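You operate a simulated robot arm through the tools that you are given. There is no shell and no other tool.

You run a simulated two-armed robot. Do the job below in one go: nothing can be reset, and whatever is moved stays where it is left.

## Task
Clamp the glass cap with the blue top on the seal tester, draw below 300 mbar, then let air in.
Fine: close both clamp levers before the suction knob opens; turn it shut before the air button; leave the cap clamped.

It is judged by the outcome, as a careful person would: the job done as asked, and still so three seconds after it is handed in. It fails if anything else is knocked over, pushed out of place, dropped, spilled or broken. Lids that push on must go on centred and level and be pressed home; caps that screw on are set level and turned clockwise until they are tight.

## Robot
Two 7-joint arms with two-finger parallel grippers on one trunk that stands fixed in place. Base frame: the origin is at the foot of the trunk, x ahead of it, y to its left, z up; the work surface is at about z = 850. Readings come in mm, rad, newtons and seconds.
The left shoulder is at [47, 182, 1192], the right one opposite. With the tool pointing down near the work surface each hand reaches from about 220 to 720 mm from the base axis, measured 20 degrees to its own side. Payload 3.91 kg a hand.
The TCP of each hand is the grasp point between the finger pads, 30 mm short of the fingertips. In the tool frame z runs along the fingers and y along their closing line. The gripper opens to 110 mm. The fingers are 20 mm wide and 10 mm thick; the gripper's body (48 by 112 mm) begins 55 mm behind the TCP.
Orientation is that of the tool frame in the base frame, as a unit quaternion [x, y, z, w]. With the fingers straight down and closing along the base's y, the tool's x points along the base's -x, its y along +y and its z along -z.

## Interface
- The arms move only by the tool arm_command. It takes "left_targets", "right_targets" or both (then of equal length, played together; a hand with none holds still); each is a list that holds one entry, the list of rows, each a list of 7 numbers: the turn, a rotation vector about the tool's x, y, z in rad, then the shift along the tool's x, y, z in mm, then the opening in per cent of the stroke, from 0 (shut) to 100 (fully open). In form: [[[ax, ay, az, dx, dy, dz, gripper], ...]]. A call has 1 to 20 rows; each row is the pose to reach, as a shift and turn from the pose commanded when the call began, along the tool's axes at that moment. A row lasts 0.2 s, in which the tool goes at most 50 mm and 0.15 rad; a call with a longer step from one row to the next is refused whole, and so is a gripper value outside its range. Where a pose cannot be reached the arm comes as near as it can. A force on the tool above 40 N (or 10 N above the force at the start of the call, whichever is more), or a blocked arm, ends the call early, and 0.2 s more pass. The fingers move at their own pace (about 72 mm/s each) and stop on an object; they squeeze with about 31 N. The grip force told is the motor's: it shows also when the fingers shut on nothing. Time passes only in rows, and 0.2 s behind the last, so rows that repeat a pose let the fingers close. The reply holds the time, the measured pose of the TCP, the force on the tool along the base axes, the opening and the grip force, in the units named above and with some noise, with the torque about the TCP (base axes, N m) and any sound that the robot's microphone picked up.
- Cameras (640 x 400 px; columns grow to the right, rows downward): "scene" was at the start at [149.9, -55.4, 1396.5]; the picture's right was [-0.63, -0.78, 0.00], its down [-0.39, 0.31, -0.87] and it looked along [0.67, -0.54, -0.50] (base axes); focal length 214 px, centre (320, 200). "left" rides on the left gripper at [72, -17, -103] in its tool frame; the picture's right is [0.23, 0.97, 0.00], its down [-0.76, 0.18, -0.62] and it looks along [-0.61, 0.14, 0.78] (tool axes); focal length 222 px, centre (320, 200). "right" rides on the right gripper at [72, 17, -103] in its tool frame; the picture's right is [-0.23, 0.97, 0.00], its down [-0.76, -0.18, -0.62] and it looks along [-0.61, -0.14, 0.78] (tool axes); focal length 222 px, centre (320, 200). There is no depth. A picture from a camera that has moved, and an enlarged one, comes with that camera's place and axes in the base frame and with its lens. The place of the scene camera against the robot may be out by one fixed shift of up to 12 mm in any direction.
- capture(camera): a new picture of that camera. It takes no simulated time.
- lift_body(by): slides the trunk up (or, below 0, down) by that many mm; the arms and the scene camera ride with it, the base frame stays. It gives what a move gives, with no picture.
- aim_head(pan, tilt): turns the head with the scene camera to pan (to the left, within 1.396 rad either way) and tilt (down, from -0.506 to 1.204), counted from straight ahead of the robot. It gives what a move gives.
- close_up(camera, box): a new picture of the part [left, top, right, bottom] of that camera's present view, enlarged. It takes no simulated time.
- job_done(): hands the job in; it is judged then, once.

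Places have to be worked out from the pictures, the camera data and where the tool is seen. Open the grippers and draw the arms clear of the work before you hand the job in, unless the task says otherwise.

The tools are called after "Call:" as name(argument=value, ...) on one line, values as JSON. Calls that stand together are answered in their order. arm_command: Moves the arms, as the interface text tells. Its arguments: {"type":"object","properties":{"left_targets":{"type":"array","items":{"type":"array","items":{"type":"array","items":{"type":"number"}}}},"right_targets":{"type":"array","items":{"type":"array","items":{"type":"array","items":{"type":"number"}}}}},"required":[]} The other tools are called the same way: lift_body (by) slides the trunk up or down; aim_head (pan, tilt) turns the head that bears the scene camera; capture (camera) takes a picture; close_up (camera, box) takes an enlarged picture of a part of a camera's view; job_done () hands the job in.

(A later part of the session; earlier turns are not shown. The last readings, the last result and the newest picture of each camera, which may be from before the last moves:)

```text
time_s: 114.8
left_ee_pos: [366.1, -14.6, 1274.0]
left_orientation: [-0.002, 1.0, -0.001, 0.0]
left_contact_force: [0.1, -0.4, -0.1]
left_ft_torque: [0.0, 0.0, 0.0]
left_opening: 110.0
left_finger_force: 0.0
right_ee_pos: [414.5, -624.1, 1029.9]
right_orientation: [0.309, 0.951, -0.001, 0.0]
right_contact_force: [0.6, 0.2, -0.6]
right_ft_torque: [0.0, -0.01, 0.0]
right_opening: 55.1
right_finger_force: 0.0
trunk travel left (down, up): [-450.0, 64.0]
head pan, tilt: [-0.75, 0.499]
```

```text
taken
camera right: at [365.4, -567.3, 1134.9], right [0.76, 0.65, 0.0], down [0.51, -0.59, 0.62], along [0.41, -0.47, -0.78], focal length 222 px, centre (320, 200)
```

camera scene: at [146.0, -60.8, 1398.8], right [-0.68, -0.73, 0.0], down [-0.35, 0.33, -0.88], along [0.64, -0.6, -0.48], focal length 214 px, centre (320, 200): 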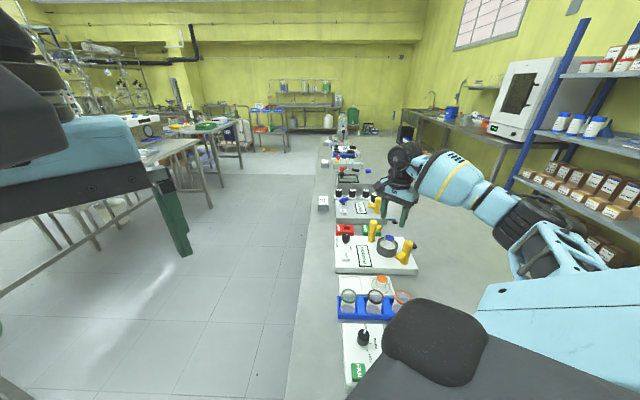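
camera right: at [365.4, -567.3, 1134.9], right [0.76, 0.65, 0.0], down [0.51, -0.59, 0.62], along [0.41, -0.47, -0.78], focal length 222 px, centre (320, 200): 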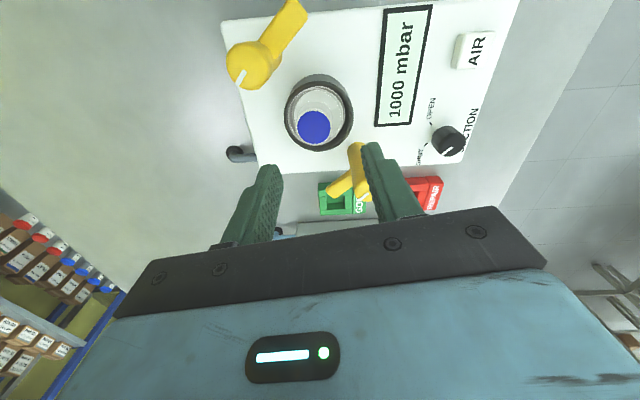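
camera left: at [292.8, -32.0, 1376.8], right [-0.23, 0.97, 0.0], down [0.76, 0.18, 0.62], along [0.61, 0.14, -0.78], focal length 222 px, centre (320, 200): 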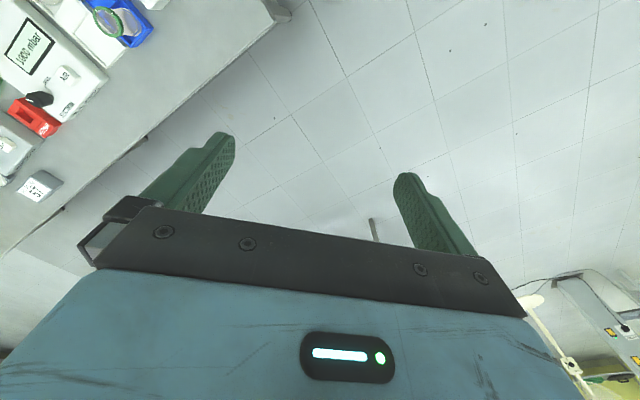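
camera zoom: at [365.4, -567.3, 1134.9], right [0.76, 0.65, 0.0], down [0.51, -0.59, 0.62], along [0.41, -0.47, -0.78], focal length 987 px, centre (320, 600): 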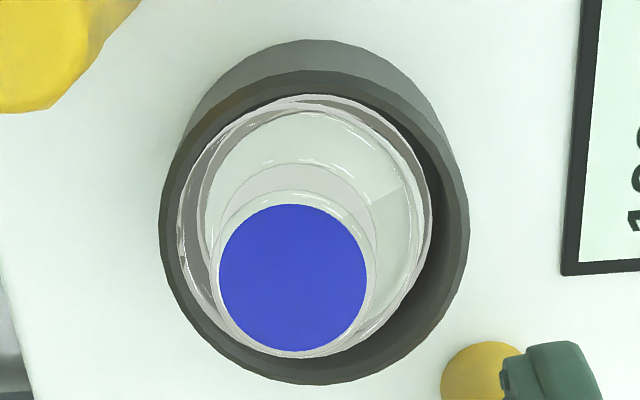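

From here the cap is 3.8 mm toward -e1 of the ring centre. I'll shift to the ring centre, descend and close to push it back and square it.

Call:
arm_command(right_targets=[[[0, 0, 0, 0.3, -1.3, 25, 50], [0, 0, 0, 0.3, -1.3, 50, 50], [0, 0, 0, 0.3, -1.3, 69, 50], [0, 0, 0, 0.3, -1.3, 76, 50], [0, 0, 0, 0.3, -1.3, 76, 50], [0, 0, 0, 0.3, -1.3, 76, 38], [0, 0, 0, 0.3, -1.3, 76, 30], [0, 0, 0, 0.3, -1.3, 76, 10], [0, 0, 0, 0.3, -1.3, 76, 10]]])

Call:
close_up(camera="right", box=[265, 80, 375, 190])

Call:
close_up(camera="scene", box=[376, 226, 404, 256])

```text
time_s: 116.8
left_ee_pos: [365.9, -14.7, 1273.6]
left_orientation: [-0.002, 1.0, -0.001, 0.0]
left_contact_force: [0.2, -0.2, 0.4]
left_ft_torque: [-0.01, 0.0, 0.02]
left_opening: 110.1
left_finger_force: 0.0
right_ee_pos: [413.7, -625.6, 955.4]
right_orientation: [0.308, 0.951, 0.0, 0.0]
right_contact_force: [-0.5, 0.5, -0.4]
right_ft_torque: [0.0, 0.01, 0.01]
right_opening: 32.5
right_finger_force: 30.7
trunk travel left (down, up): [-450.0, 64.0]
head pan, tilt: [-0.75, 0.499]
```

```text
3.64 times, centred on (320, 135) of right
camera zoom: at [364.7, -567.9, 1058.8], right [0.76, 0.65, 0.0], down [0.51, -0.59, 0.62], along [0.41, -0.47, -0.78], focal length 808 px, centre (320, 436)
```

zoom: 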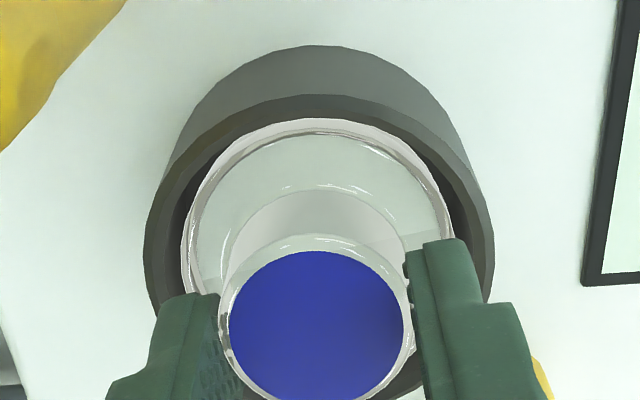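

```text
13.33 times, centred on (390, 241) of scene
camera zoom: at [146.0, -60.9, 1398.7], right [-0.68, -0.73, 0.0], down [-0.35, 0.33, -0.88], along [0.64, -0.6, -0.48], focal length 2860 px, centre (-613, -347)
```

zoom: 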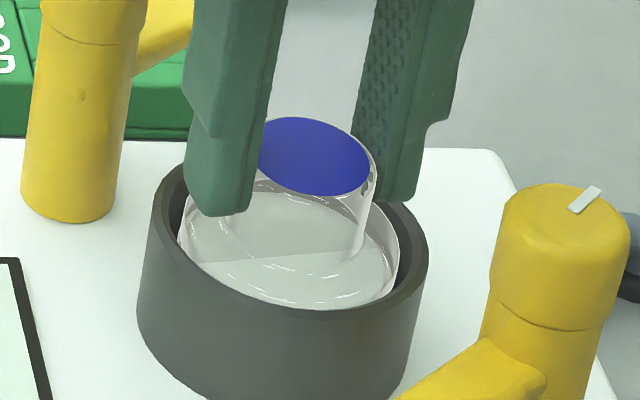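

The cap is re-centred along this axis (−0.5 mm). I'll release, rise and turn back to level the other axis, so any remaining tip is along the tester's long axis, where it's out of both arms' way.

Call:
arm_command(right_targets=[[[0, 0, 0, 0, 0, 0, 30], [0, 0, 0, 0, 0, 0, 40], [0, 0, 0, 0, 0, 0, 50], [0, 0, 0, 0, 0, -20, 50], [0, 0, 0, 0, 0, -50, 50], [0, 0, 0, 0, 0, -75, 50], [0, 0, 0.14, 0, 0, -75, 50], [0, 0, 0.28, 0, 0, -75, 50], [0, 0, 0.42, 0, 0, -75, 50], [0, 0, 0.56, 0, 0, -75, 50], [0, 0, 0.7, 0, 0, -75, 50], [0, 0, 0.84, 0, 0, -75, 50], [0, 0, 0.98, 0, 0, -75, 50], [0, 0, 1.12, 0, 0, -75, 50], [0, 0, 1.26, 0, 0, -75, 50], [0, 0, 1.4, 0, 0, -75, 50], [0, 0, 1.52, 0, 0, -75, 50], [0, 0, 1.57, 0, 0, -75, 50], [0, 0, 1.57, 0, 0, -75, 50]]])

Call:
close_up(camera="right", box=[275, 65, 365, 155])

Call:
close_up(camera="scene", box=[376, 226, 404, 256])

```text
time_s: 120.8
left_ee_pos: [365.1, -14.6, 1273.9]
left_orientation: [-0.001, 1.0, -0.001, 0.0]
left_contact_force: [-1.1, -0.9, 0.5]
left_ft_torque: [-0.02, -0.01, -0.01]
left_opening: 110.0
left_finger_force: 0.0
right_ee_pos: [412.6, -625.1, 1030.7]
right_orientation: [0.891, 0.453, -0.001, -0.001]
right_contact_force: [-0.6, -0.3, 0.6]
right_ft_torque: [0.02, -0.01, -0.02]
right_opening: 55.3
right_finger_force: 0.1
trunk travel left (down, up): [-450.0, 64.0]
head pan, tilt: [-0.75, 0.499]
```

```text
4.44 times, centred on (320, 110) of right
camera zoom: at [468.4, -575.7, 1134.2], right [0.65, -0.76, 0.0], down [-0.59, -0.51, 0.62], along [-0.47, -0.41, -0.78], focal length 987 px, centre (320, 600)
```

zoom: 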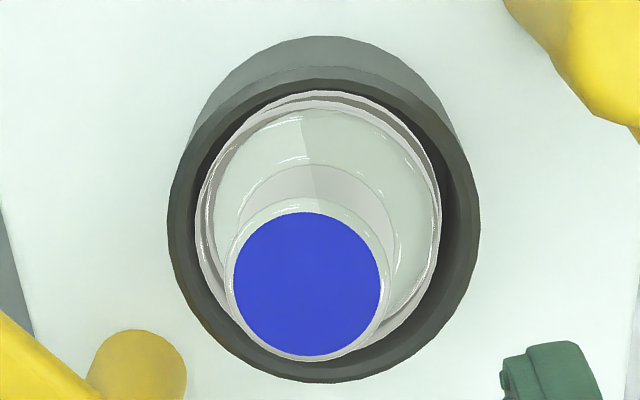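

```text
13.33 times, centred on (390, 241) of scene
camera zoom: at [146.0, -60.8, 1398.8], right [-0.68, -0.73, 0.0], down [-0.35, 0.33, -0.88], along [0.64, -0.6, -0.48], focal length 2860 px, centre (-613, -347)
```

zoom: 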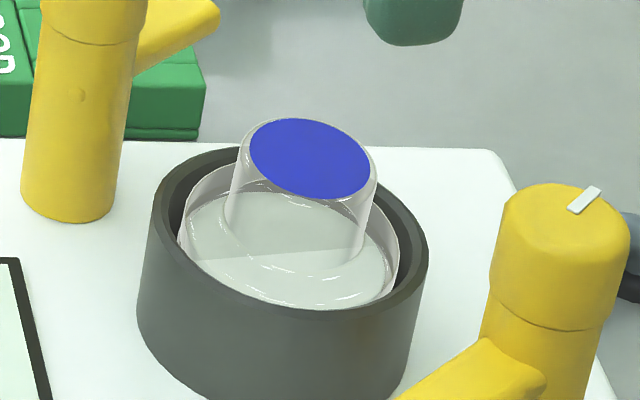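

As expected it tips along the other axis (toward the robot). I'll shift to the ring centre, grip to square that axis, and check alignment.

Call:
arm_command(right_targets=[[[0, 0, 0, -0.2, 0.8, 25, 50], [0, 0, 0, -0.2, 0.8, 50, 50], [0, 0, 0, -0.2, 0.8, 69, 50], [0, 0, 0, -0.2, 0.8, 76, 50], [0, 0, 0, -0.2, 0.8, 76, 50], [0, 0, 0, -0.2, 0.8, 76, 38], [0, 0, 0, -0.2, 0.8, 76, 30], [0, 0, 0, -0.2, 0.8, 76, 10], [0, 0, 0, -0.2, 0.8, 76, 10]]])

Call:
close_up(camera="right", box=[265, 80, 375, 190])

Call:
close_up(camera="scene", box=[376, 226, 404, 256])

```text
time_s: 122.8
left_ee_pos: [365.3, -14.8, 1273.8]
left_orientation: [-0.002, 1.0, -0.001, 0.001]
left_contact_force: [0.3, -0.6, 0.1]
left_ft_torque: [0.03, 0.0, -0.01]
left_opening: 110.4
left_finger_force: 0.0
right_ee_pos: [412.5, -625.6, 953.2]
right_orientation: [0.891, 0.454, 0.0, 0.0]
right_contact_force: [0.1, -0.2, -0.5]
right_ft_torque: [0.03, 0.02, 0.03]
right_opening: 32.4
right_finger_force: 30.7
trunk travel left (down, up): [-450.0, 64.0]
head pan, tilt: [-0.75, 0.499]
```

```text
3.64 times, centred on (320, 135) of right
camera zoom: at [468.3, -575.9, 1057.7], right [0.65, -0.76, 0.0], down [-0.59, -0.51, 0.62], along [-0.47, -0.41, -0.78], focal length 808 px, centre (320, 436)
```

zoom: 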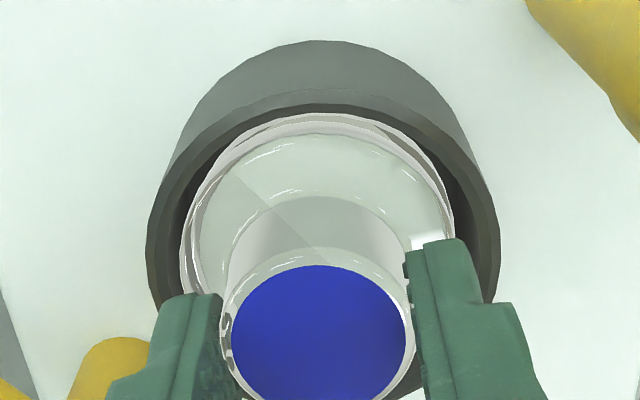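

```text
13.33 times, centred on (390, 241) of scene
camera zoom: at [146.0, -60.8, 1398.8], right [-0.68, -0.73, 0.0], down [-0.35, 0.33, -0.88], along [0.64, -0.6, -0.48], focal length 2860 px, centre (-613, -347)
```

zoom: 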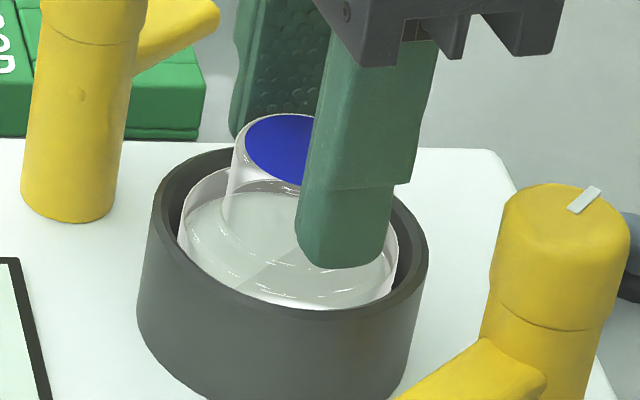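

Square again; 0.8 mm short along the finger axis. I'll lift 1 mm, shift that much, set down and release.

Call:
arm_command(right_targets=[[[0, 0, 0, 0, 0, -1.5, 10], [0, 0, 0, -0.2, 0.8, -1.5, 10], [0, 0, 0, -0.2, 0.8, -1.5, 10], [0, 0, 0, -0.2, 0.8, 0.5, 10], [0, 0, 0, -0.2, 0.8, 0.5, 10]]])

Call:
close_up(camera="right", box=[265, 80, 375, 190])

Call:
close_up(camera="scene", box=[376, 226, 404, 256])

```text
time_s: 124.0
left_ee_pos: [365.8, -13.7, 1273.2]
left_orientation: [-0.002, 1.0, 0.0, 0.0]
left_contact_force: [0.2, -0.1, 0.3]
left_ft_torque: [0.03, 0.02, 0.02]
left_opening: 109.8
left_finger_force: 0.1
right_ee_pos: [413.9, -625.3, 952.6]
right_orientation: [0.891, 0.454, 0.001, 0.001]
right_contact_force: [-0.7, -0.1, 0.7]
right_ft_torque: [-0.04, -0.01, 0.01]
right_opening: 32.6
right_finger_force: 30.0
trunk travel left (down, up): [-450.0, 64.0]
head pan, tilt: [-0.75, 0.499]
```

```text
3.64 times, centred on (320, 135) of right
camera zoom: at [469.4, -576.5, 1057.7], right [0.65, -0.76, 0.0], down [-0.59, -0.51, 0.62], along [-0.47, -0.41, -0.78], focal length 808 px, centre (320, 436)
```

zoom: 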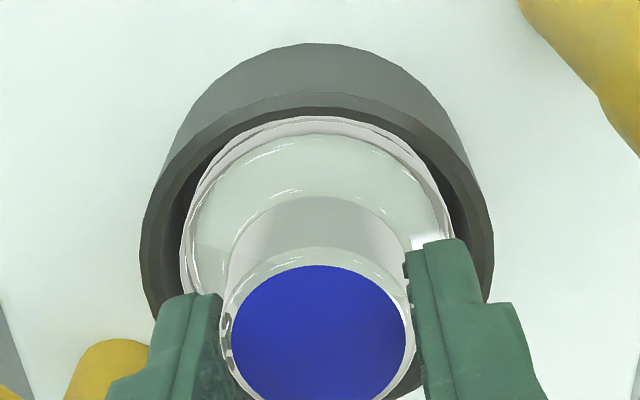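

```text
13.33 times, centred on (390, 241) of scene
camera zoom: at [146.0, -60.8, 1398.8], right [-0.68, -0.73, 0.0], down [-0.35, 0.33, -0.88], along [0.64, -0.6, -0.48], focal length 2860 px, centre (-613, -347)
```

zoom: 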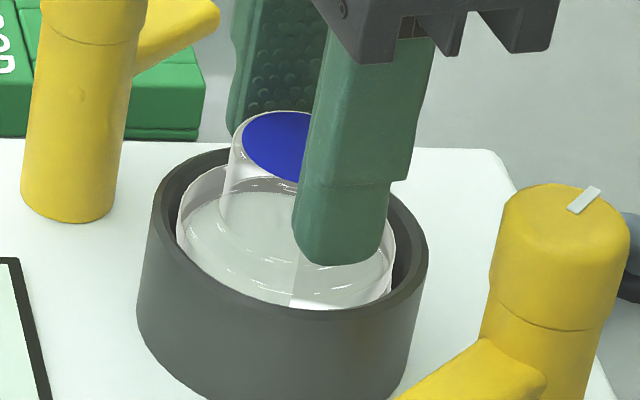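

Centred within about 0.4 mm, and the cap looks nested over the plug on the near side. I'll press down lightly to see whether it settles.

Call:
arm_command(right_targets=[[[0, 0, 0, 0, 0, 1.5, 10], [0, 0, 0, 0, 0, 3, 10], [0, 0, 0, 0, 0, 3, 10]]])

Call:
close_up(camera="right", box=[265, 80, 375, 190])

Call:
close_up(camera="scene", box=[376, 226, 404, 256])

```text
time_s: 124.8
left_ee_pos: [364.1, -13.0, 1274.7]
left_orientation: [-0.002, 1.0, -0.002, 0.001]
left_contact_force: [-0.5, 0.2, 0.5]
left_ft_torque: [0.0, -0.03, 0.0]
left_opening: 110.1
left_finger_force: 0.1
right_ee_pos: [415.0, -626.0, 952.5]
right_orientation: [0.891, 0.454, 0.001, 0.003]
right_contact_force: [-1.8, -1.2, 19.1]
right_ft_torque: [-0.03, 0.09, 0.0]
right_opening: 32.8
right_finger_force: 31.0
trunk travel left (down, up): [-450.0, 64.0]
head pan, tilt: [-0.75, 0.499]
```

```text
3.64 times, centred on (320, 135) of right
camera zoom: at [468.9, -576.1, 1057.7], right [0.65, -0.76, 0.01], down [-0.59, -0.51, 0.62], along [-0.47, -0.41, -0.78], focal length 808 px, centre (320, 436)
```

zoom: 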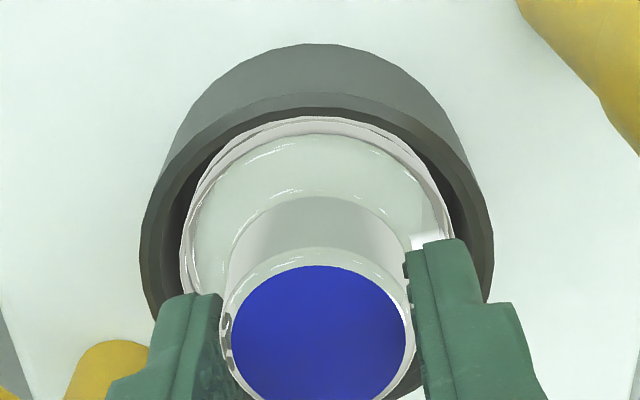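

```text
13.33 times, centred on (390, 241) of scene
camera zoom: at [144.4, -59.1, 1399.2], right [-0.68, -0.73, 0.0], down [-0.35, 0.33, -0.88], along [0.64, -0.6, -0.48], focal length 2860 px, centre (-613, -347)
```

zoom: 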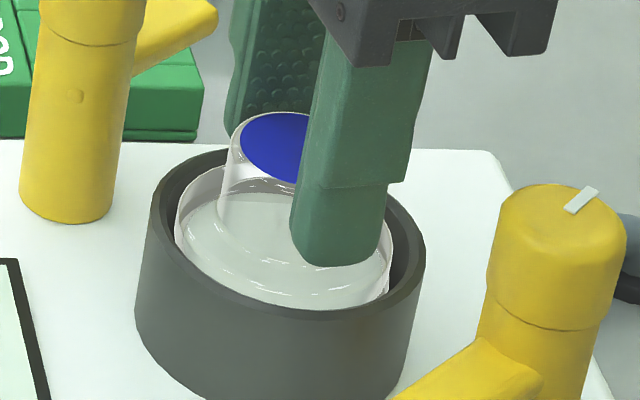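

It's firm and even at 19 N, so this is as far down as it goes. I'll unload, release and rise, then go on to the clamps.

Call:
arm_command(right_targets=[[[0, 0, 0, 0, 0, -2.8, 10], [0, 0, 0, 0, 0, -2.8, 10], [0, 0, 0, 0, 0, -2.8, 32], [0, 0, 0, 0, 0, -2.8, 40], [0, 0, 0, 0, 0, -2.8, 50], [0, 0, 0, 0, 0, -2.8, 50], [0, 0, 0, 0, 0, -25, 50], [0, 0, 0, 0, 0, -55, 50], [0, 0, 0, 0, 0, -85, 50], [0, 0, 0, 0, 0, -85, 50]]])

Call:
close_up(camera="right", box=[275, 65, 365, 155])

Call:
close_up(camera="scene", box=[376, 226, 404, 256])

```text
time_s: 127.0
left_ee_pos: [366.4, -15.3, 1273.3]
left_orientation: [-0.002, 1.0, 0.0, 0.0]
left_contact_force: [0.8, -0.1, 0.1]
left_ft_torque: [-0.01, 0.0, -0.02]
left_opening: 109.9
left_finger_force: 0.1
right_ee_pos: [413.5, -626.6, 1036.4]
right_orientation: [0.891, 0.455, 0.0, -0.001]
right_contact_force: [0.6, -0.5, 0.7]
right_ft_torque: [-0.03, -0.02, -0.01]
right_opening: 54.8
right_finger_force: 0.0
trunk travel left (down, up): [-450.0, 64.0]
head pan, tilt: [-0.75, 0.499]
```

```text
4.44 times, centred on (320, 110) of right
camera zoom: at [469.5, -576.8, 1140.3], right [0.65, -0.76, 0.0], down [-0.59, -0.51, 0.62], along [-0.47, -0.41, -0.78], focal length 987 px, centre (320, 600)
```

zoom: 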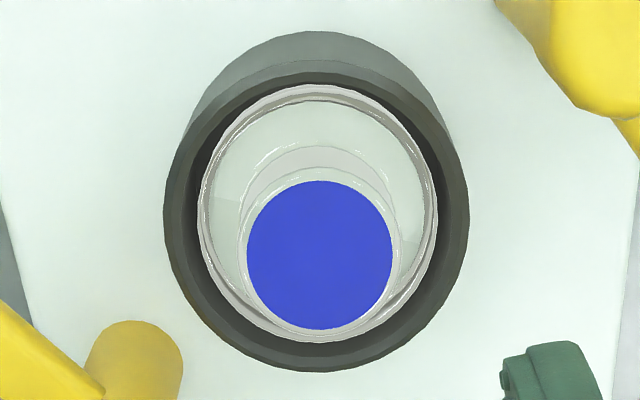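

```text
13.33 times, centred on (390, 241) of scene
camera zoom: at [146.1, -61.0, 1398.7], right [-0.68, -0.73, 0.0], down [-0.35, 0.33, -0.88], along [0.64, -0.6, -0.48], focal length 2860 px, centre (-613, -347)
```

zoom: 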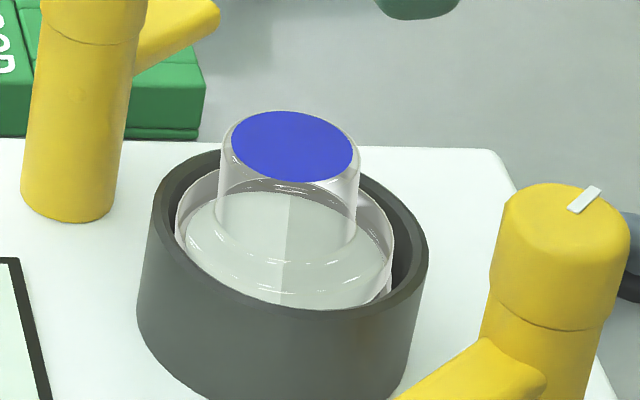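

The cap is within about 1 mm of centre, tipping only slightly toward +e1, clear of both arms. Now clamp 1: I'll move over the post at about (345, -619) keeping this yaw, to measure it.

Call:
arm_command(right_targets=[[[0, 0, 0, -17, -30, 0, 50], [0, 0, 0, -34.6, -59.5, 0, 50], [0, 0, 0, -34.6, -59.5, 0, 50]]])

Call:
capture(camera="right")

Call:
close_up(camera="right", box=[270, 60, 370, 190])

```text
time_s: 127.8
left_ee_pos: [365.6, -15.4, 1272.9]
left_orientation: [-0.003, 1.0, 0.0, 0.0]
left_contact_force: [-0.3, 0.3, -0.2]
left_ft_torque: [0.02, 0.02, 0.01]
left_opening: 110.0
left_finger_force: 0.0
right_ee_pos: [344.9, -618.5, 1034.6]
right_orientation: [0.891, 0.454, 0.001, 0.0]
right_contact_force: [1.3, -0.4, -0.2]
right_ft_torque: [0.03, 0.01, 0.03]
right_opening: 55.0
right_finger_force: 0.0
trunk travel left (down, up): [-450.0, 64.0]
head pan, tilt: [-0.75, 0.499]
```

```text
taken
camera right: at [401.1, -568.4, 1138.9], right [0.65, -0.76, 0.0], down [-0.59, -0.51, 0.62], along [-0.47, -0.41, -0.78], focal length 222 px, centre (320, 200)
```

right: 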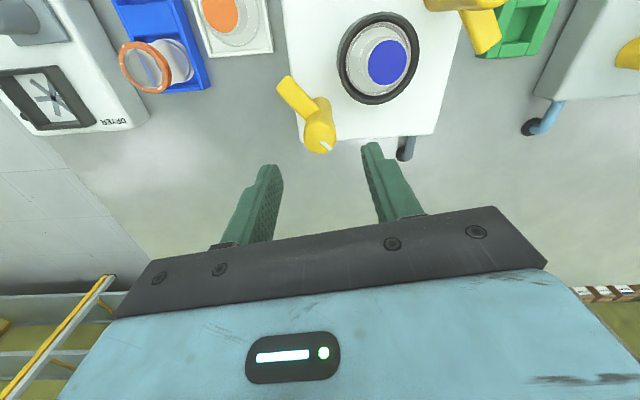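

```text
3.08 times, centred on (320, 125) of right
camera zoom: at [401.1, -568.4, 1138.9], right [0.65, -0.76, 0.0], down [-0.59, -0.51, 0.62], along [-0.47, -0.41, -0.78], focal length 684 px, centre (320, 431)
```

zoom: 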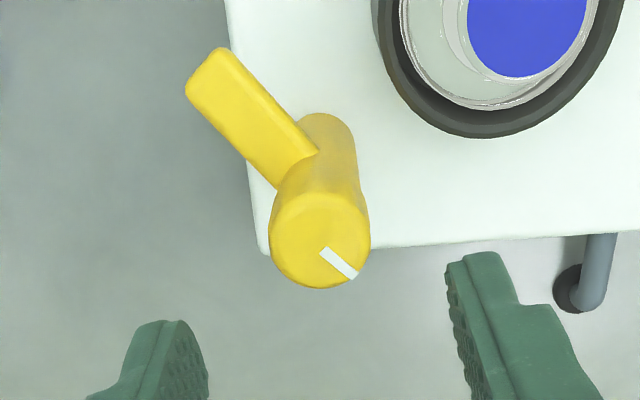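

The post is centred left-right in this view. I'll now turn to the start yaw for gripping (about 0.45 rad) and measure the other direction.

Call:
arm_command(right_targets=[[[0, 0, -0.14, 0, 0, 0, 50], [0, 0, -0.28, 0, 0, 0, 50], [0, 0, -0.42, 0, 0, 0, 50], [0, 0, -0.56, 0, 0, 0, 50], [0, 0, -0.7, 0, 0, 0, 50], [0, 0, -0.84, 0, 0, 0, 50], [0, 0, -0.98, 0, 0, 0, 50], [0, 0, -1.12, 0, 0, 0, 50], [0, 0, -1.26, 0, 0, 0, 50], [0, 0, -1.4, 0, 0, 0, 50], [0, 0, -1.54, 0, 0, 0, 50], [0, 0, -1.68, 0, 0, 0, 50], [0, 0, -1.77, 0, 0, 0, 50], [0, 0, -1.77, 0, 0, 0, 50]]])

Call:
close_up(camera="right", box=[250, 60, 390, 190])

Call:
capture(camera="scene")

```text
time_s: 130.8
left_ee_pos: [365.8, -14.2, 1274.4]
left_orientation: [-0.002, 1.0, -0.001, 0.0]
left_contact_force: [-0.2, -1.0, 0.3]
left_ft_torque: [-0.01, 0.0, 0.0]
left_opening: 109.8
left_finger_force: 0.0
right_ee_pos: [346.4, -619.3, 1035.3]
right_orientation: [0.212, 0.977, 0.0, 0.001]
right_contact_force: [0.4, 0.0, 0.3]
right_ft_torque: [0.0, 0.02, -0.02]
right_opening: 55.3
right_finger_force: 0.1
trunk travel left (down, up): [-450.0, 64.0]
head pan, tilt: [-0.75, 0.499]
```

```text
3.08 times, centred on (320, 125) of right
camera zoom: at [286.2, -573.0, 1139.1], right [0.61, 0.79, 0.0], down [0.62, -0.48, 0.62], along [0.49, -0.38, -0.78], focal length 684 px, centre (320, 431)
```

zoom: 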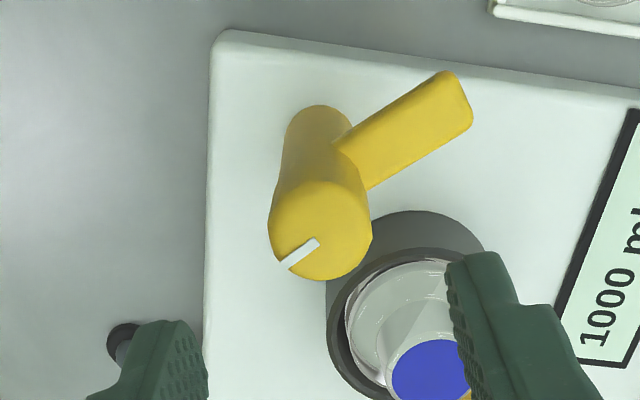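

```text
taken
camera scene: at [146.0, -60.8, 1398.8], right [-0.68, -0.73, 0.0], down [-0.35, 0.33, -0.88], along [0.64, -0.6, -0.48], focal length 214 px, centre (320, 200)
```

scene: 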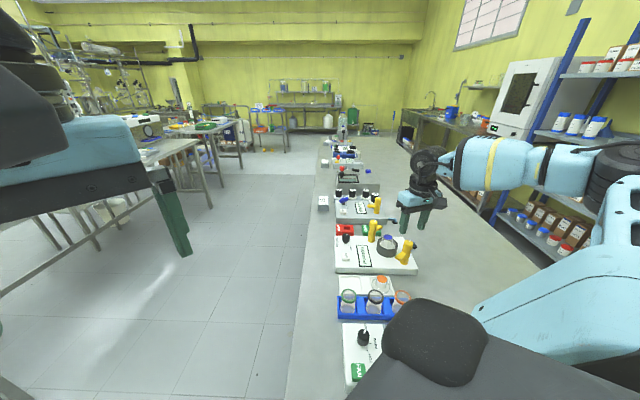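

Both views put the TCP within 0.5 mm of the post's axis. I'll go down so that the fingertips reach about z=935, above the lever arm, and close on the post.

Call:
arm_command(right_targets=[[[0, 0, 0, 0, 0, 25, 50], [0, 0, 0, 0, 0, 50, 50], [0, 0, 0, 0, 0, 64, 50], [0, 0, 0, 0, 0, 70, 50], [0, 0, 0, 0, 0, 70, 50]]])

Call:
capture(camera="right")

Call:
close_up(camera="scene", box=[376, 215, 432, 265])

```text
time_s: 132.1
left_ee_pos: [365.3, -14.4, 1273.9]
left_orientation: [-0.001, 1.0, -0.001, -0.001]
left_contact_force: [-0.1, 0.4, 0.8]
left_ft_torque: [-0.02, -0.02, -0.03]
left_opening: 110.0
left_finger_force: 0.1
right_ee_pos: [344.3, -618.9, 965.6]
right_orientation: [0.213, 0.977, 0.0, 0.0]
right_contact_force: [0.3, 0.2, 0.0]
right_ft_torque: [0.02, 0.0, 0.04]
right_opening: 55.0
right_finger_force: 0.0
trunk travel left (down, up): [-450.0, 64.0]
head pan, tilt: [-0.75, 0.499]
```

```text
taken
camera right: at [285.6, -572.2, 1068.9], right [0.61, 0.79, 0.0], down [0.62, -0.48, 0.62], along [0.49, -0.38, -0.78], focal length 222 px, centre (320, 200)
```

right: 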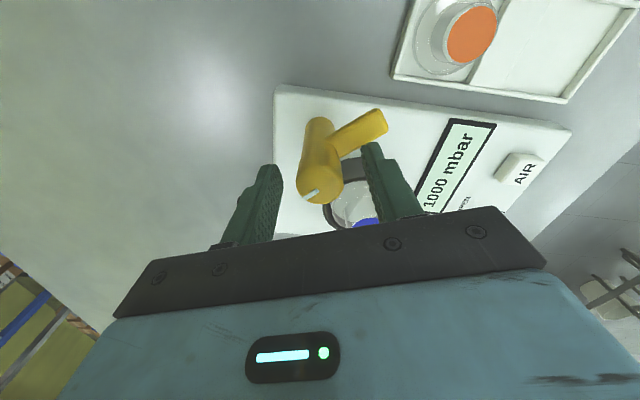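

```text
8.00 times, centred on (404, 240) of scene
camera zoom: at [145.9, -60.7, 1398.8], right [-0.68, -0.73, 0.0], down [-0.35, 0.33, -0.88], along [0.64, -0.6, -0.48], focal length 1716 px, centre (-352, -120)
```

zoom: 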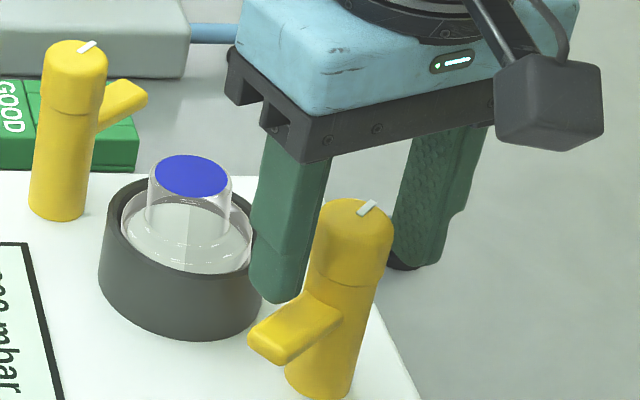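

The fingers straddle the post, with the tips just above the lever arm. I'll close on the post.

Call:
arm_command(right_targets=[[[0, 0, 0, 0, 0, 0, 35], [0, 0, 0, 0, 0, 0, 20], [0, 0, 0, 0, 0, 0, 10], [0, 0, 0, 0, 0, 0, 10]]])

Call:
close_up(camera="scene", box=[376, 215, 432, 265])

```text
time_s: 133.1
left_ee_pos: [365.7, -14.7, 1273.9]
left_orientation: [-0.002, 1.0, -0.001, 0.001]
left_contact_force: [-0.1, -0.8, -0.3]
left_ft_torque: [0.0, 0.01, 0.01]
left_opening: 110.0
left_finger_force: 0.1
right_ee_pos: [344.8, -618.4, 965.1]
right_orientation: [0.213, 0.977, 0.0, 0.0]
right_contact_force: [-0.3, 2.2, -1.3]
right_ft_torque: [-0.1, -0.11, 0.03]
right_opening: 27.3
right_finger_force: 45.1
trunk travel left (down, up): [-450.0, 64.0]
head pan, tilt: [-0.75, 0.499]
```

```text
8.00 times, centred on (404, 240) of scene
camera zoom: at [146.1, -60.8, 1398.7], right [-0.68, -0.73, 0.0], down [-0.35, 0.33, -0.88], along [0.64, -0.6, -0.48], focal length 1716 px, centre (-352, -120)
```

zoom: 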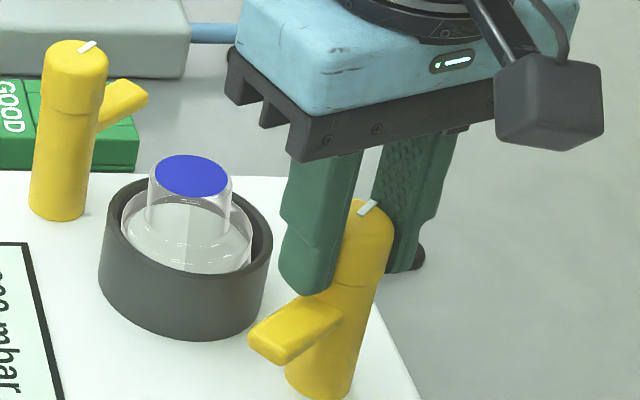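

The post is gripped (27 mm wide). I'll turn it clockwise in steps, starting with 0.4 rad, and watch the arm and the torque.

Call:
arm_command(right_targets=[[[0, 0, 0.1, 0, 0, 0, 5], [0, 0, 0.2, 0, 0, 0, 5], [0, 0, 0.3, 0, 0, 0, 5], [0, 0, 0.4, 0, 0, 0, 5], [0, 0, 0.4, 0, 0, 0, 5]]])

Call:
close_up(camera="scene", box=[376, 215, 432, 265])

```text
time_s: 134.2
left_ee_pos: [364.6, -14.5, 1272.8]
left_orientation: [-0.002, 1.0, -0.001, 0.001]
left_contact_force: [-0.9, 0.7, -0.2]
left_ft_torque: [0.0, 0.03, 0.03]
left_opening: 110.0
left_finger_force: 0.1
right_ee_pos: [344.4, -620.2, 964.5]
right_orientation: [0.403, 0.915, 0.001, -0.001]
right_contact_force: [-4.5, 6.0, -7.1]
right_ft_torque: [-0.6, -0.56, 0.04]
right_opening: 27.3
right_finger_force: 44.8
trunk travel left (down, up): [-450.0, 64.0]
head pan, tilt: [-0.75, 0.499]
```

```text
8.00 times, centred on (404, 240) of scene
camera zoom: at [145.7, -60.6, 1398.7], right [-0.68, -0.73, 0.0], down [-0.35, 0.33, -0.88], along [0.64, -0.6, -0.48], focal length 1716 px, centre (-352, -120)
```

zoom: 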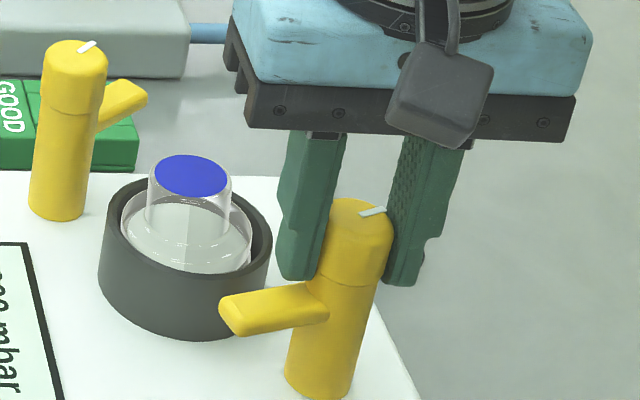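

The lever turns with the hand and pulls it down slightly, so the clamp descends as it closes. I'll follow with a small shift and lowering, and turn another 0.6 rad.

Call:
arm_command(right_targets=[[[0, 0, 0.1, 0.6, 0, 1, 5], [0, 0, 0.2, 1.2, 0.1, 1.5, 5], [0, 0, 0.3, 1.2, 0.1, 2, 5], [0, 0, 0.4, 1.2, 0.1, 2.5, 5], [0, 0, 0.5, 1.2, 0.1, 3, 5], [0, 0, 0.6, 1.2, 0.1, 3, 5], [0, 0, 0.6, 1.2, 0.1, 3, 5]]])

Call:
close_up(camera="scene", box=[376, 215, 432, 265])

Call:
capture(camera="right")

```text
time_s: 135.8
left_ee_pos: [364.3, -13.8, 1274.1]
left_orientation: [-0.002, 1.0, -0.001, 0.001]
left_contact_force: [0.3, -0.5, 0.1]
left_ft_torque: [0.04, 0.01, 0.01]
left_opening: 110.2
left_finger_force: 0.0
right_ee_pos: [343.9, -618.4, 964.6]
right_orientation: [0.656, 0.755, 0.001, 0.003]
right_contact_force: [-2.2, -5.9, 20.1]
right_ft_torque: [0.14, 0.12, -0.01]
right_opening: 27.6
right_finger_force: 44.7
trunk travel left (down, up): [-450.0, 64.0]
head pan, tilt: [-0.75, 0.499]
```

```text
8.00 times, centred on (404, 240) of scene
camera zoom: at [144.5, -59.7, 1399.1], right [-0.68, -0.73, 0.0], down [-0.35, 0.33, -0.88], along [0.64, -0.6, -0.48], focal length 1716 px, centre (-352, -120)
```

zoom: 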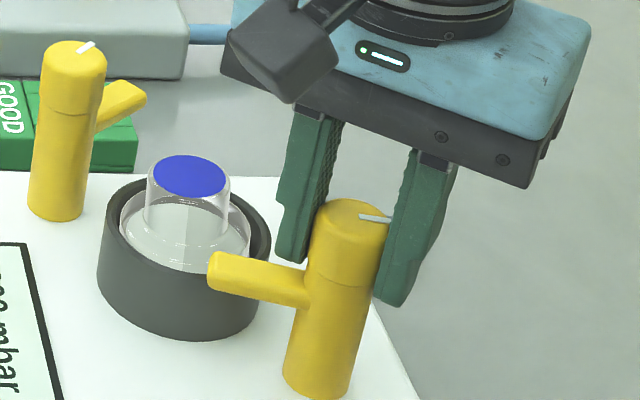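

```text
taken
camera right: at [350.1, -543.4, 1068.6], right [1.0, -0.09, 0.01], down [-0.07, -0.78, 0.63], along [-0.05, -0.62, -0.78], focal length 222 px, centre (320, 200)
```

right: 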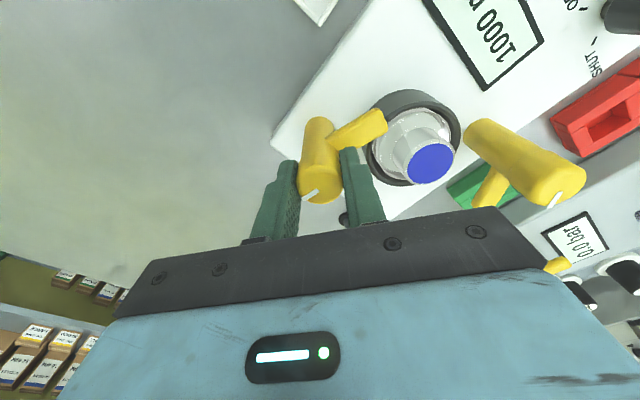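

The arm is now at the rim's edge, after about 57° of turn. Pushing down wasn't needed (20 N up), so I'll take that off and turn a further 0.35 rad, watching the cap.

Call:
arm_command(right_targets=[[[0, 0, 0, 0, 0, -2.5, 5], [0, 0, 0.1, 0, 0, -2.8, 5], [0, 0, 0.2, 0, 0, -2.8, 5], [0, 0, 0.3, 0, 0, -2.8, 5], [0, 0, 0.35, 0, 0, -2.8, 5], [0, 0, 0.35, 0, 0, -2.8, 5]]])

Call:
close_up(camera="scene", box=[372, 220, 428, 265])

Call:
close_up(camera="right", box=[270, 70, 480, 220])

```text
time_s: 137.2
left_ee_pos: [364.5, -15.6, 1275.1]
left_orientation: [-0.001, 1.0, -0.001, 0.0]
left_contact_force: [0.0, -0.3, -0.1]
left_ft_torque: [-0.01, -0.02, 0.02]
left_opening: 110.1
left_finger_force: 0.1
right_ee_pos: [344.3, -620.6, 965.3]
right_orientation: [0.777, 0.629, 0.0, 0.0]
right_contact_force: [1.1, -8.4, 5.8]
right_ft_torque: [-0.7, 0.05, 0.02]
right_opening: 27.3
right_finger_force: 45.1
trunk travel left (down, up): [-450.0, 64.0]
head pan, tilt: [-0.75, 0.499]
```

```text
8.89 times, centred on (400, 242) of scene
camera zoom: at [145.9, -61.2, 1398.7], right [-0.68, -0.73, 0.0], down [-0.35, 0.33, -0.88], along [0.64, -0.6, -0.48], focal length 1906 px, centre (-391, -178)
```

zoom: 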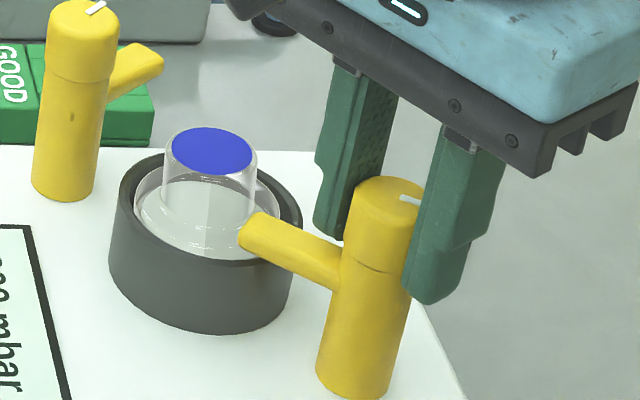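

```text
2.67 times, centred on (375, 145) of right
camera zoom: at [375.5, -550.6, 1068.8], right [0.91, -0.42, 0.0], down [-0.33, -0.71, 0.62], along [-0.26, -0.56, -0.78], focal length 592 px, centre (173, 347)
```

zoom: 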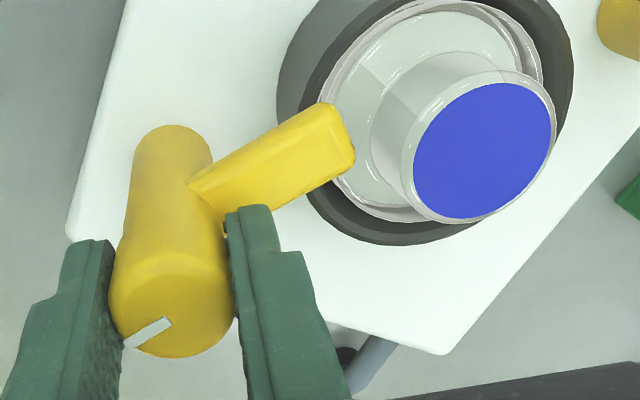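

The arm is over the flange and needs about 13° more to point at the centre. I'll relieve the sideways load (1.5 mm toward -y) and turn another 0.25 rad.

Call:
arm_command(right_targets=[[[0, 0, 0.05, -0.8, 0.2, 0, 5], [0, 0, 0.12, -1.4, 0.3, 0, 5], [0, 0, 0.19, -1.4, 0.3, 0, 5], [0, 0, 0.25, -1.4, 0.3, 0, 5], [0, 0, 0.25, -1.4, 0.3, 0, 5]]])

Call:
close_up(camera="scene", box=[372, 220, 428, 265])

Call:
close_up(camera="right", box=[270, 70, 480, 220])

```text
time_s: 138.4
left_ee_pos: [365.3, -14.3, 1274.4]
left_orientation: [-0.001, 1.0, -0.001, 0.0]
left_contact_force: [0.2, -0.1, 0.3]
left_ft_torque: [0.0, 0.02, -0.01]
left_opening: 110.0
left_finger_force: 0.1
right_ee_pos: [344.1, -618.5, 964.5]
right_orientation: [0.849, 0.528, 0.002, 0.0]
right_contact_force: [-1.7, 1.8, 1.8]
right_ft_torque: [0.37, -0.13, 0.48]
right_opening: 27.5
right_finger_force: 45.7
trunk travel left (down, up): [-450.0, 64.0]
head pan, tilt: [-0.75, 0.499]
```

```text
8.89 times, centred on (400, 242) of scene
camera zoom: at [145.8, -60.4, 1398.8], right [-0.68, -0.73, 0.0], down [-0.35, 0.33, -0.88], along [0.64, -0.6, -0.48], focal length 1906 px, centre (-391, -178)
```

zoom: 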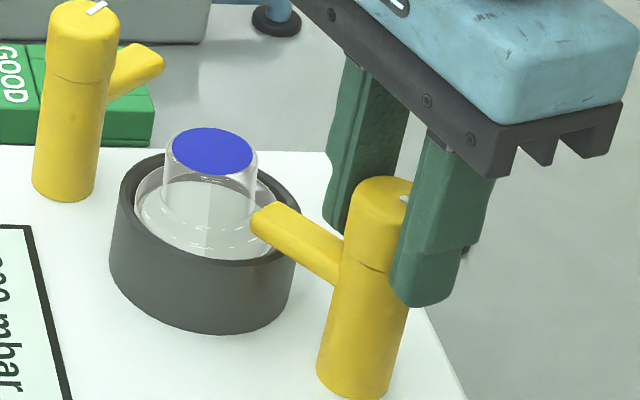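

```text
2.67 times, centred on (375, 145) of right
camera zoom: at [391.0, -560.7, 1068.9], right [0.77, -0.63, 0.0], down [-0.5, -0.61, 0.62], along [-0.39, -0.48, -0.78], focal length 592 px, centre (173, 347)
```

zoom: 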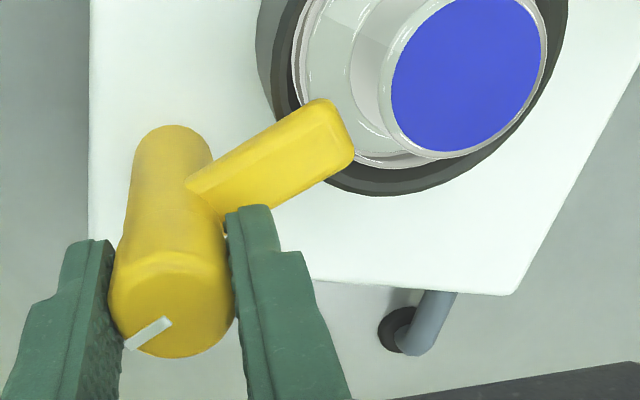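

The arm now points straight at the cap's centre (about 92° of turn), and there's a 0.48 N·m reaction, so it's at or near its stop. I'll give it a small extra nudge to confirm.

Call:
arm_command(right_targets=[[[0, 0, 0.04, 0, 0, 0, 5], [0, 0, 0.08, 0, 0, 0, 5], [0, 0, 0.08, 0, 0, 0, 5]]])

Call:
close_up(camera="right", box=[270, 70, 480, 220])

Call:
close_up(camera="scene", box=[372, 220, 428, 265])

```text
time_s: 139.2
left_ee_pos: [365.5, -15.0, 1273.8]
left_orientation: [-0.002, 1.0, -0.001, -0.001]
left_contact_force: [0.0, -0.1, -0.8]
left_ft_torque: [0.01, 0.03, 0.03]
left_opening: 109.9
left_finger_force: 0.0
right_ee_pos: [343.7, -620.7, 965.1]
right_orientation: [0.87, 0.493, -0.001, -0.001]
right_contact_force: [-4.6, 2.9, -6.4]
right_ft_torque: [-0.02, 0.07, 0.35]
right_opening: 27.2
right_finger_force: 44.6
trunk travel left (down, up): [-450.0, 64.0]
head pan, tilt: [-0.75, 0.499]
```

```text
2.67 times, centred on (375, 145) of right
camera zoom: at [395.2, -565.4, 1068.7], right [0.72, -0.69, 0.0], down [-0.54, -0.56, 0.62], along [-0.43, -0.45, -0.78], focal length 592 px, centre (173, 347)
```

zoom: 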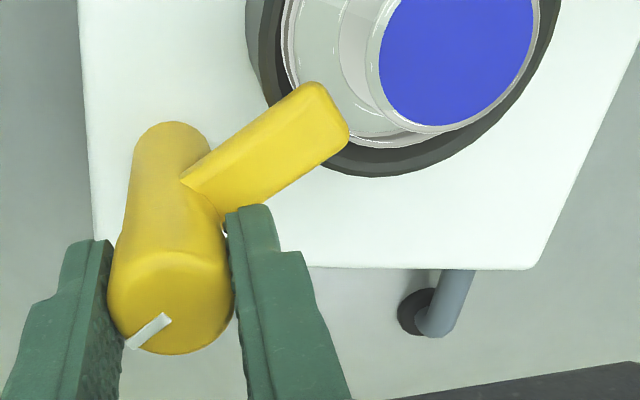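

```text
8.89 times, centred on (400, 242) of scene
camera zoom: at [145.7, -61.0, 1398.7], right [-0.68, -0.73, 0.0], down [-0.35, 0.33, -0.88], along [0.64, -0.6, -0.48], focal length 1906 px, centre (-391, -178)
```

zoom: 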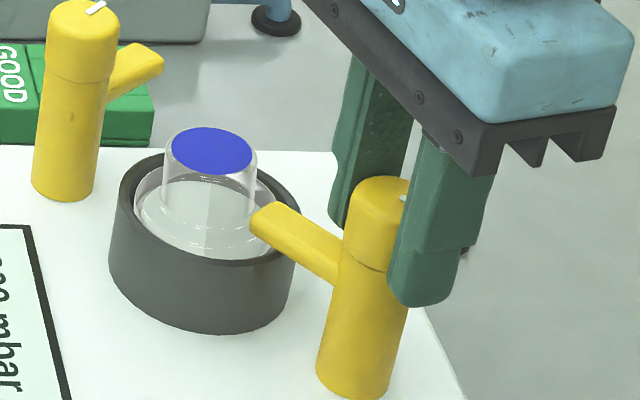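

Lever 1 is against its stop: the hand slipped round the post while the arm stayed put over the cap. I'll open the fingers a little, rise clear and check.

Call:
arm_command(right_targets=[[[0, 0, -0.05, 0, 0, 0, 20], [0, 0, -0.05, 0, 0, 0, 38], [0, 0, -0.05, 0, 0, 0, 42], [0, 0, -0.05, 0, 0, -15, 42], [0, 0, -0.05, 0, 0, -45, 42], [0, 0, -0.05, 0, 0, -72, 42], [0, 0, -0.05, 0, 0, -72, 42]]])

Call:
capture(camera="right")

Call:
close_up(camera="scene", box=[372, 220, 428, 265])

```text
time_s: 140.8
left_ee_pos: [366.1, -12.8, 1274.0]
left_orientation: [-0.002, 1.0, -0.001, 0.0]
left_contact_force: [-0.2, -0.2, 0.5]
left_ft_torque: [-0.01, 0.0, -0.02]
left_opening: 110.1
left_finger_force: 0.0
right_ee_pos: [345.3, -620.5, 1035.9]
right_orientation: [0.857, 0.515, -0.001, 0.0]
right_contact_force: [0.7, -0.3, 0.1]
right_ft_torque: [-0.01, -0.02, 0.0]
right_opening: 46.2
right_finger_force: 0.1
trunk travel left (down, up): [-450.0, 64.0]
head pan, tilt: [-0.75, 0.499]
```

```text
taken
camera right: at [392.9, -563.5, 1140.3], right [0.75, -0.66, 0.0], down [-0.51, -0.59, 0.62], along [-0.41, -0.47, -0.78], focal length 222 px, centre (320, 200)
```

right: 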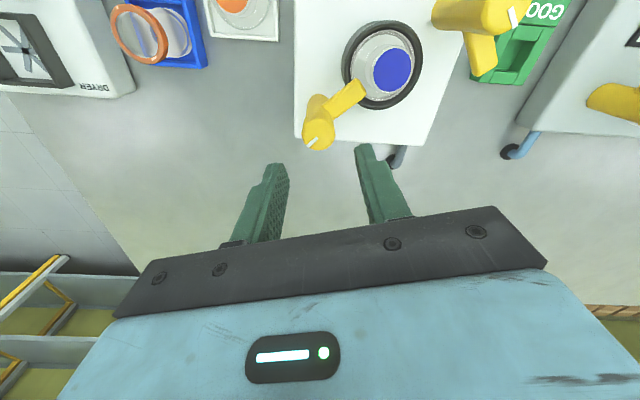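

```text
8.89 times, centred on (400, 242) of scene
camera zoom: at [146.2, -61.1, 1398.7], right [-0.68, -0.73, 0.0], down [-0.35, 0.33, -0.88], along [0.64, -0.6, -0.48], focal length 1906 px, centre (-391, -178)
```

zoom: 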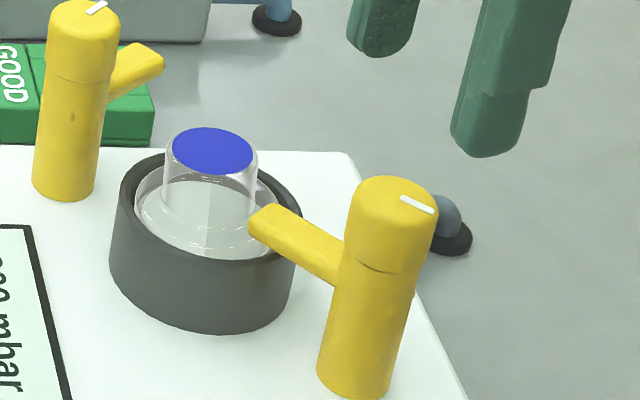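

Lever 1 stays closed over the cap. Next is post 2, near (485, -634): I'll move above it at this yaw to measure it and test reach.

Call:
arm_command(right_targets=[[[0, 0, 0, 13, 32, 0, 50], [0, 0, 0, 27, 65, 0, 50], [0, 0, 0, 40, 98, 0, 50], [0, 0, 0, 53.6, 129.8, 0, 50], [0, 0, 0, 53.6, 129.8, 0, 50]]])

Call:
capture(camera="right")

Call:
close_up(camera="right", box=[250, 60, 390, 190])

```text
time_s: 142.1
left_ee_pos: [365.2, -14.5, 1274.1]
left_orientation: [-0.002, 1.0, -0.001, -0.001]
left_contact_force: [0.2, -0.2, 0.0]
left_ft_torque: [-0.01, -0.01, -0.01]
left_opening: 110.0
left_finger_force: 0.1
right_ee_pos: [485.6, -633.6, 1037.7]
right_orientation: [0.857, 0.515, 0.002, 0.0]
right_contact_force: [0.5, 0.1, -0.4]
right_ft_torque: [0.01, -0.01, -0.02]
right_opening: 55.1
right_finger_force: 0.1
trunk travel left (down, up): [-450.0, 64.0]
head pan, tilt: [-0.75, 0.499]
```

```text
taken
camera right: at [533.3, -576.5, 1141.9], right [0.75, -0.66, 0.0], down [-0.52, -0.59, 0.62], along [-0.41, -0.47, -0.78], focal length 222 px, centre (320, 200)
```

right: 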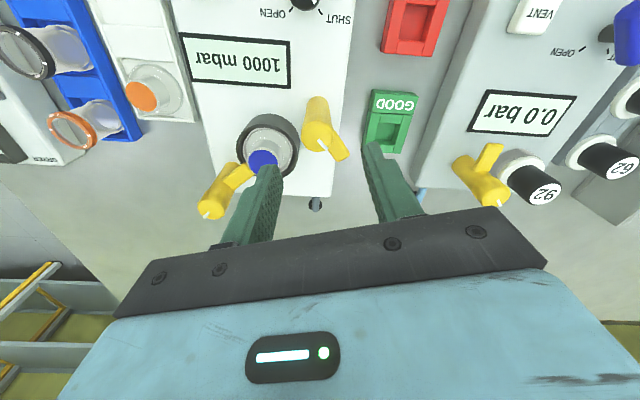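

```text
3.08 times, centred on (320, 125) of right
camera zoom: at [533.3, -576.5, 1141.9], right [0.75, -0.66, 0.0], down [-0.52, -0.59, 0.62], along [-0.41, -0.47, -0.78], focal length 684 px, centre (320, 431)
```

zoom: 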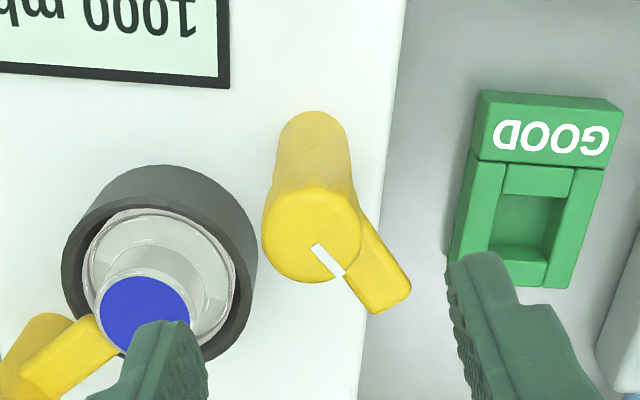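

Post 2 is reachable, with its axis 2.3 mm to the left in this view. I'll correct that and turn back to yaw 0.55 to get the room for a 90° clockwise turn, then measure again.

Call:
arm_command(right_targets=[[[0, 0, -0.14, 0.5, -2.2, 0, 50], [0, 0, -0.28, 0.5, -2.2, 0, 50], [0, 0, -0.42, 0.5, -2.2, 0, 50], [0, 0, -0.56, 0.5, -2.2, 0, 50], [0, 0, -0.7, 0.5, -2.2, 0, 50], [0, 0, -0.84, 0.5, -2.2, 0, 50], [0, 0, -0.98, 0.5, -2.2, 0, 50], [0, 0, -1.12, 0.5, -2.2, 0, 50], [0, 0, -1.26, 0.5, -2.2, 0, 50], [0, 0, -1.4, 0.5, -2.2, 0, 50], [0, 0, -1.51, 0.5, -2.2, 0, 50], [0, 0, -1.51, 0.5, -2.2, 0, 50]]])

Call:
close_up(camera="right", box=[250, 60, 390, 190])

Call:
capture(camera="scene")

```text
time_s: 144.7
left_ee_pos: [364.0, -15.1, 1274.5]
left_orientation: [-0.002, 1.0, -0.001, 0.0]
left_contact_force: [0.1, 0.2, -0.5]
left_ft_torque: [0.02, 0.01, 0.02]
left_opening: 109.9
left_finger_force: 0.1
right_ee_pos: [482.4, -632.4, 1037.2]
right_orientation: [0.27, 0.963, 0.001, 0.001]
right_contact_force: [-0.1, -0.1, 0.1]
right_ft_torque: [-0.02, 0.05, 0.01]
right_opening: 55.1
right_finger_force: 0.1
trunk travel left (down, up): [-450.0, 64.0]
head pan, tilt: [-0.75, 0.499]
```

```text
3.08 times, centred on (320, 125) of right
camera zoom: at [429.2, -579.0, 1141.2], right [0.7, 0.71, 0.0], down [0.56, -0.55, 0.62], along [0.45, -0.44, -0.78], focal length 684 px, centre (320, 431)
```

zoom: 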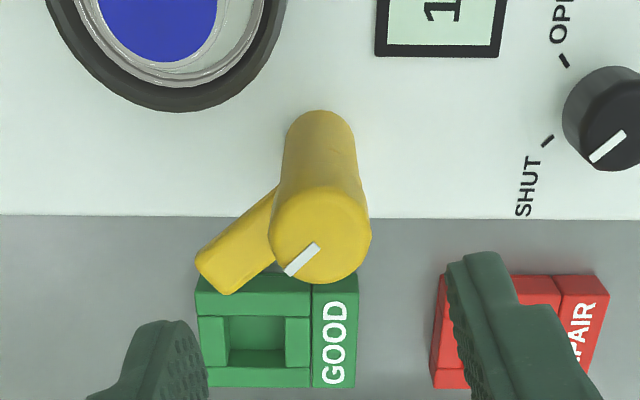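

```text
taken
camera scene: at [146.0, -60.8, 1398.8], right [-0.68, -0.73, 0.0], down [-0.35, 0.33, -0.88], along [0.64, -0.6, -0.48], focal length 214 px, centre (320, 200)
```

scene: 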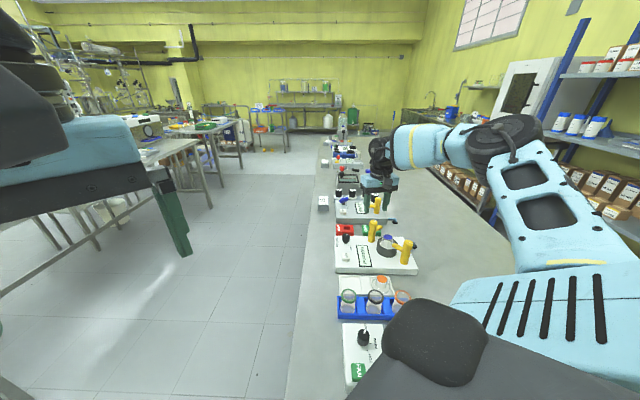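

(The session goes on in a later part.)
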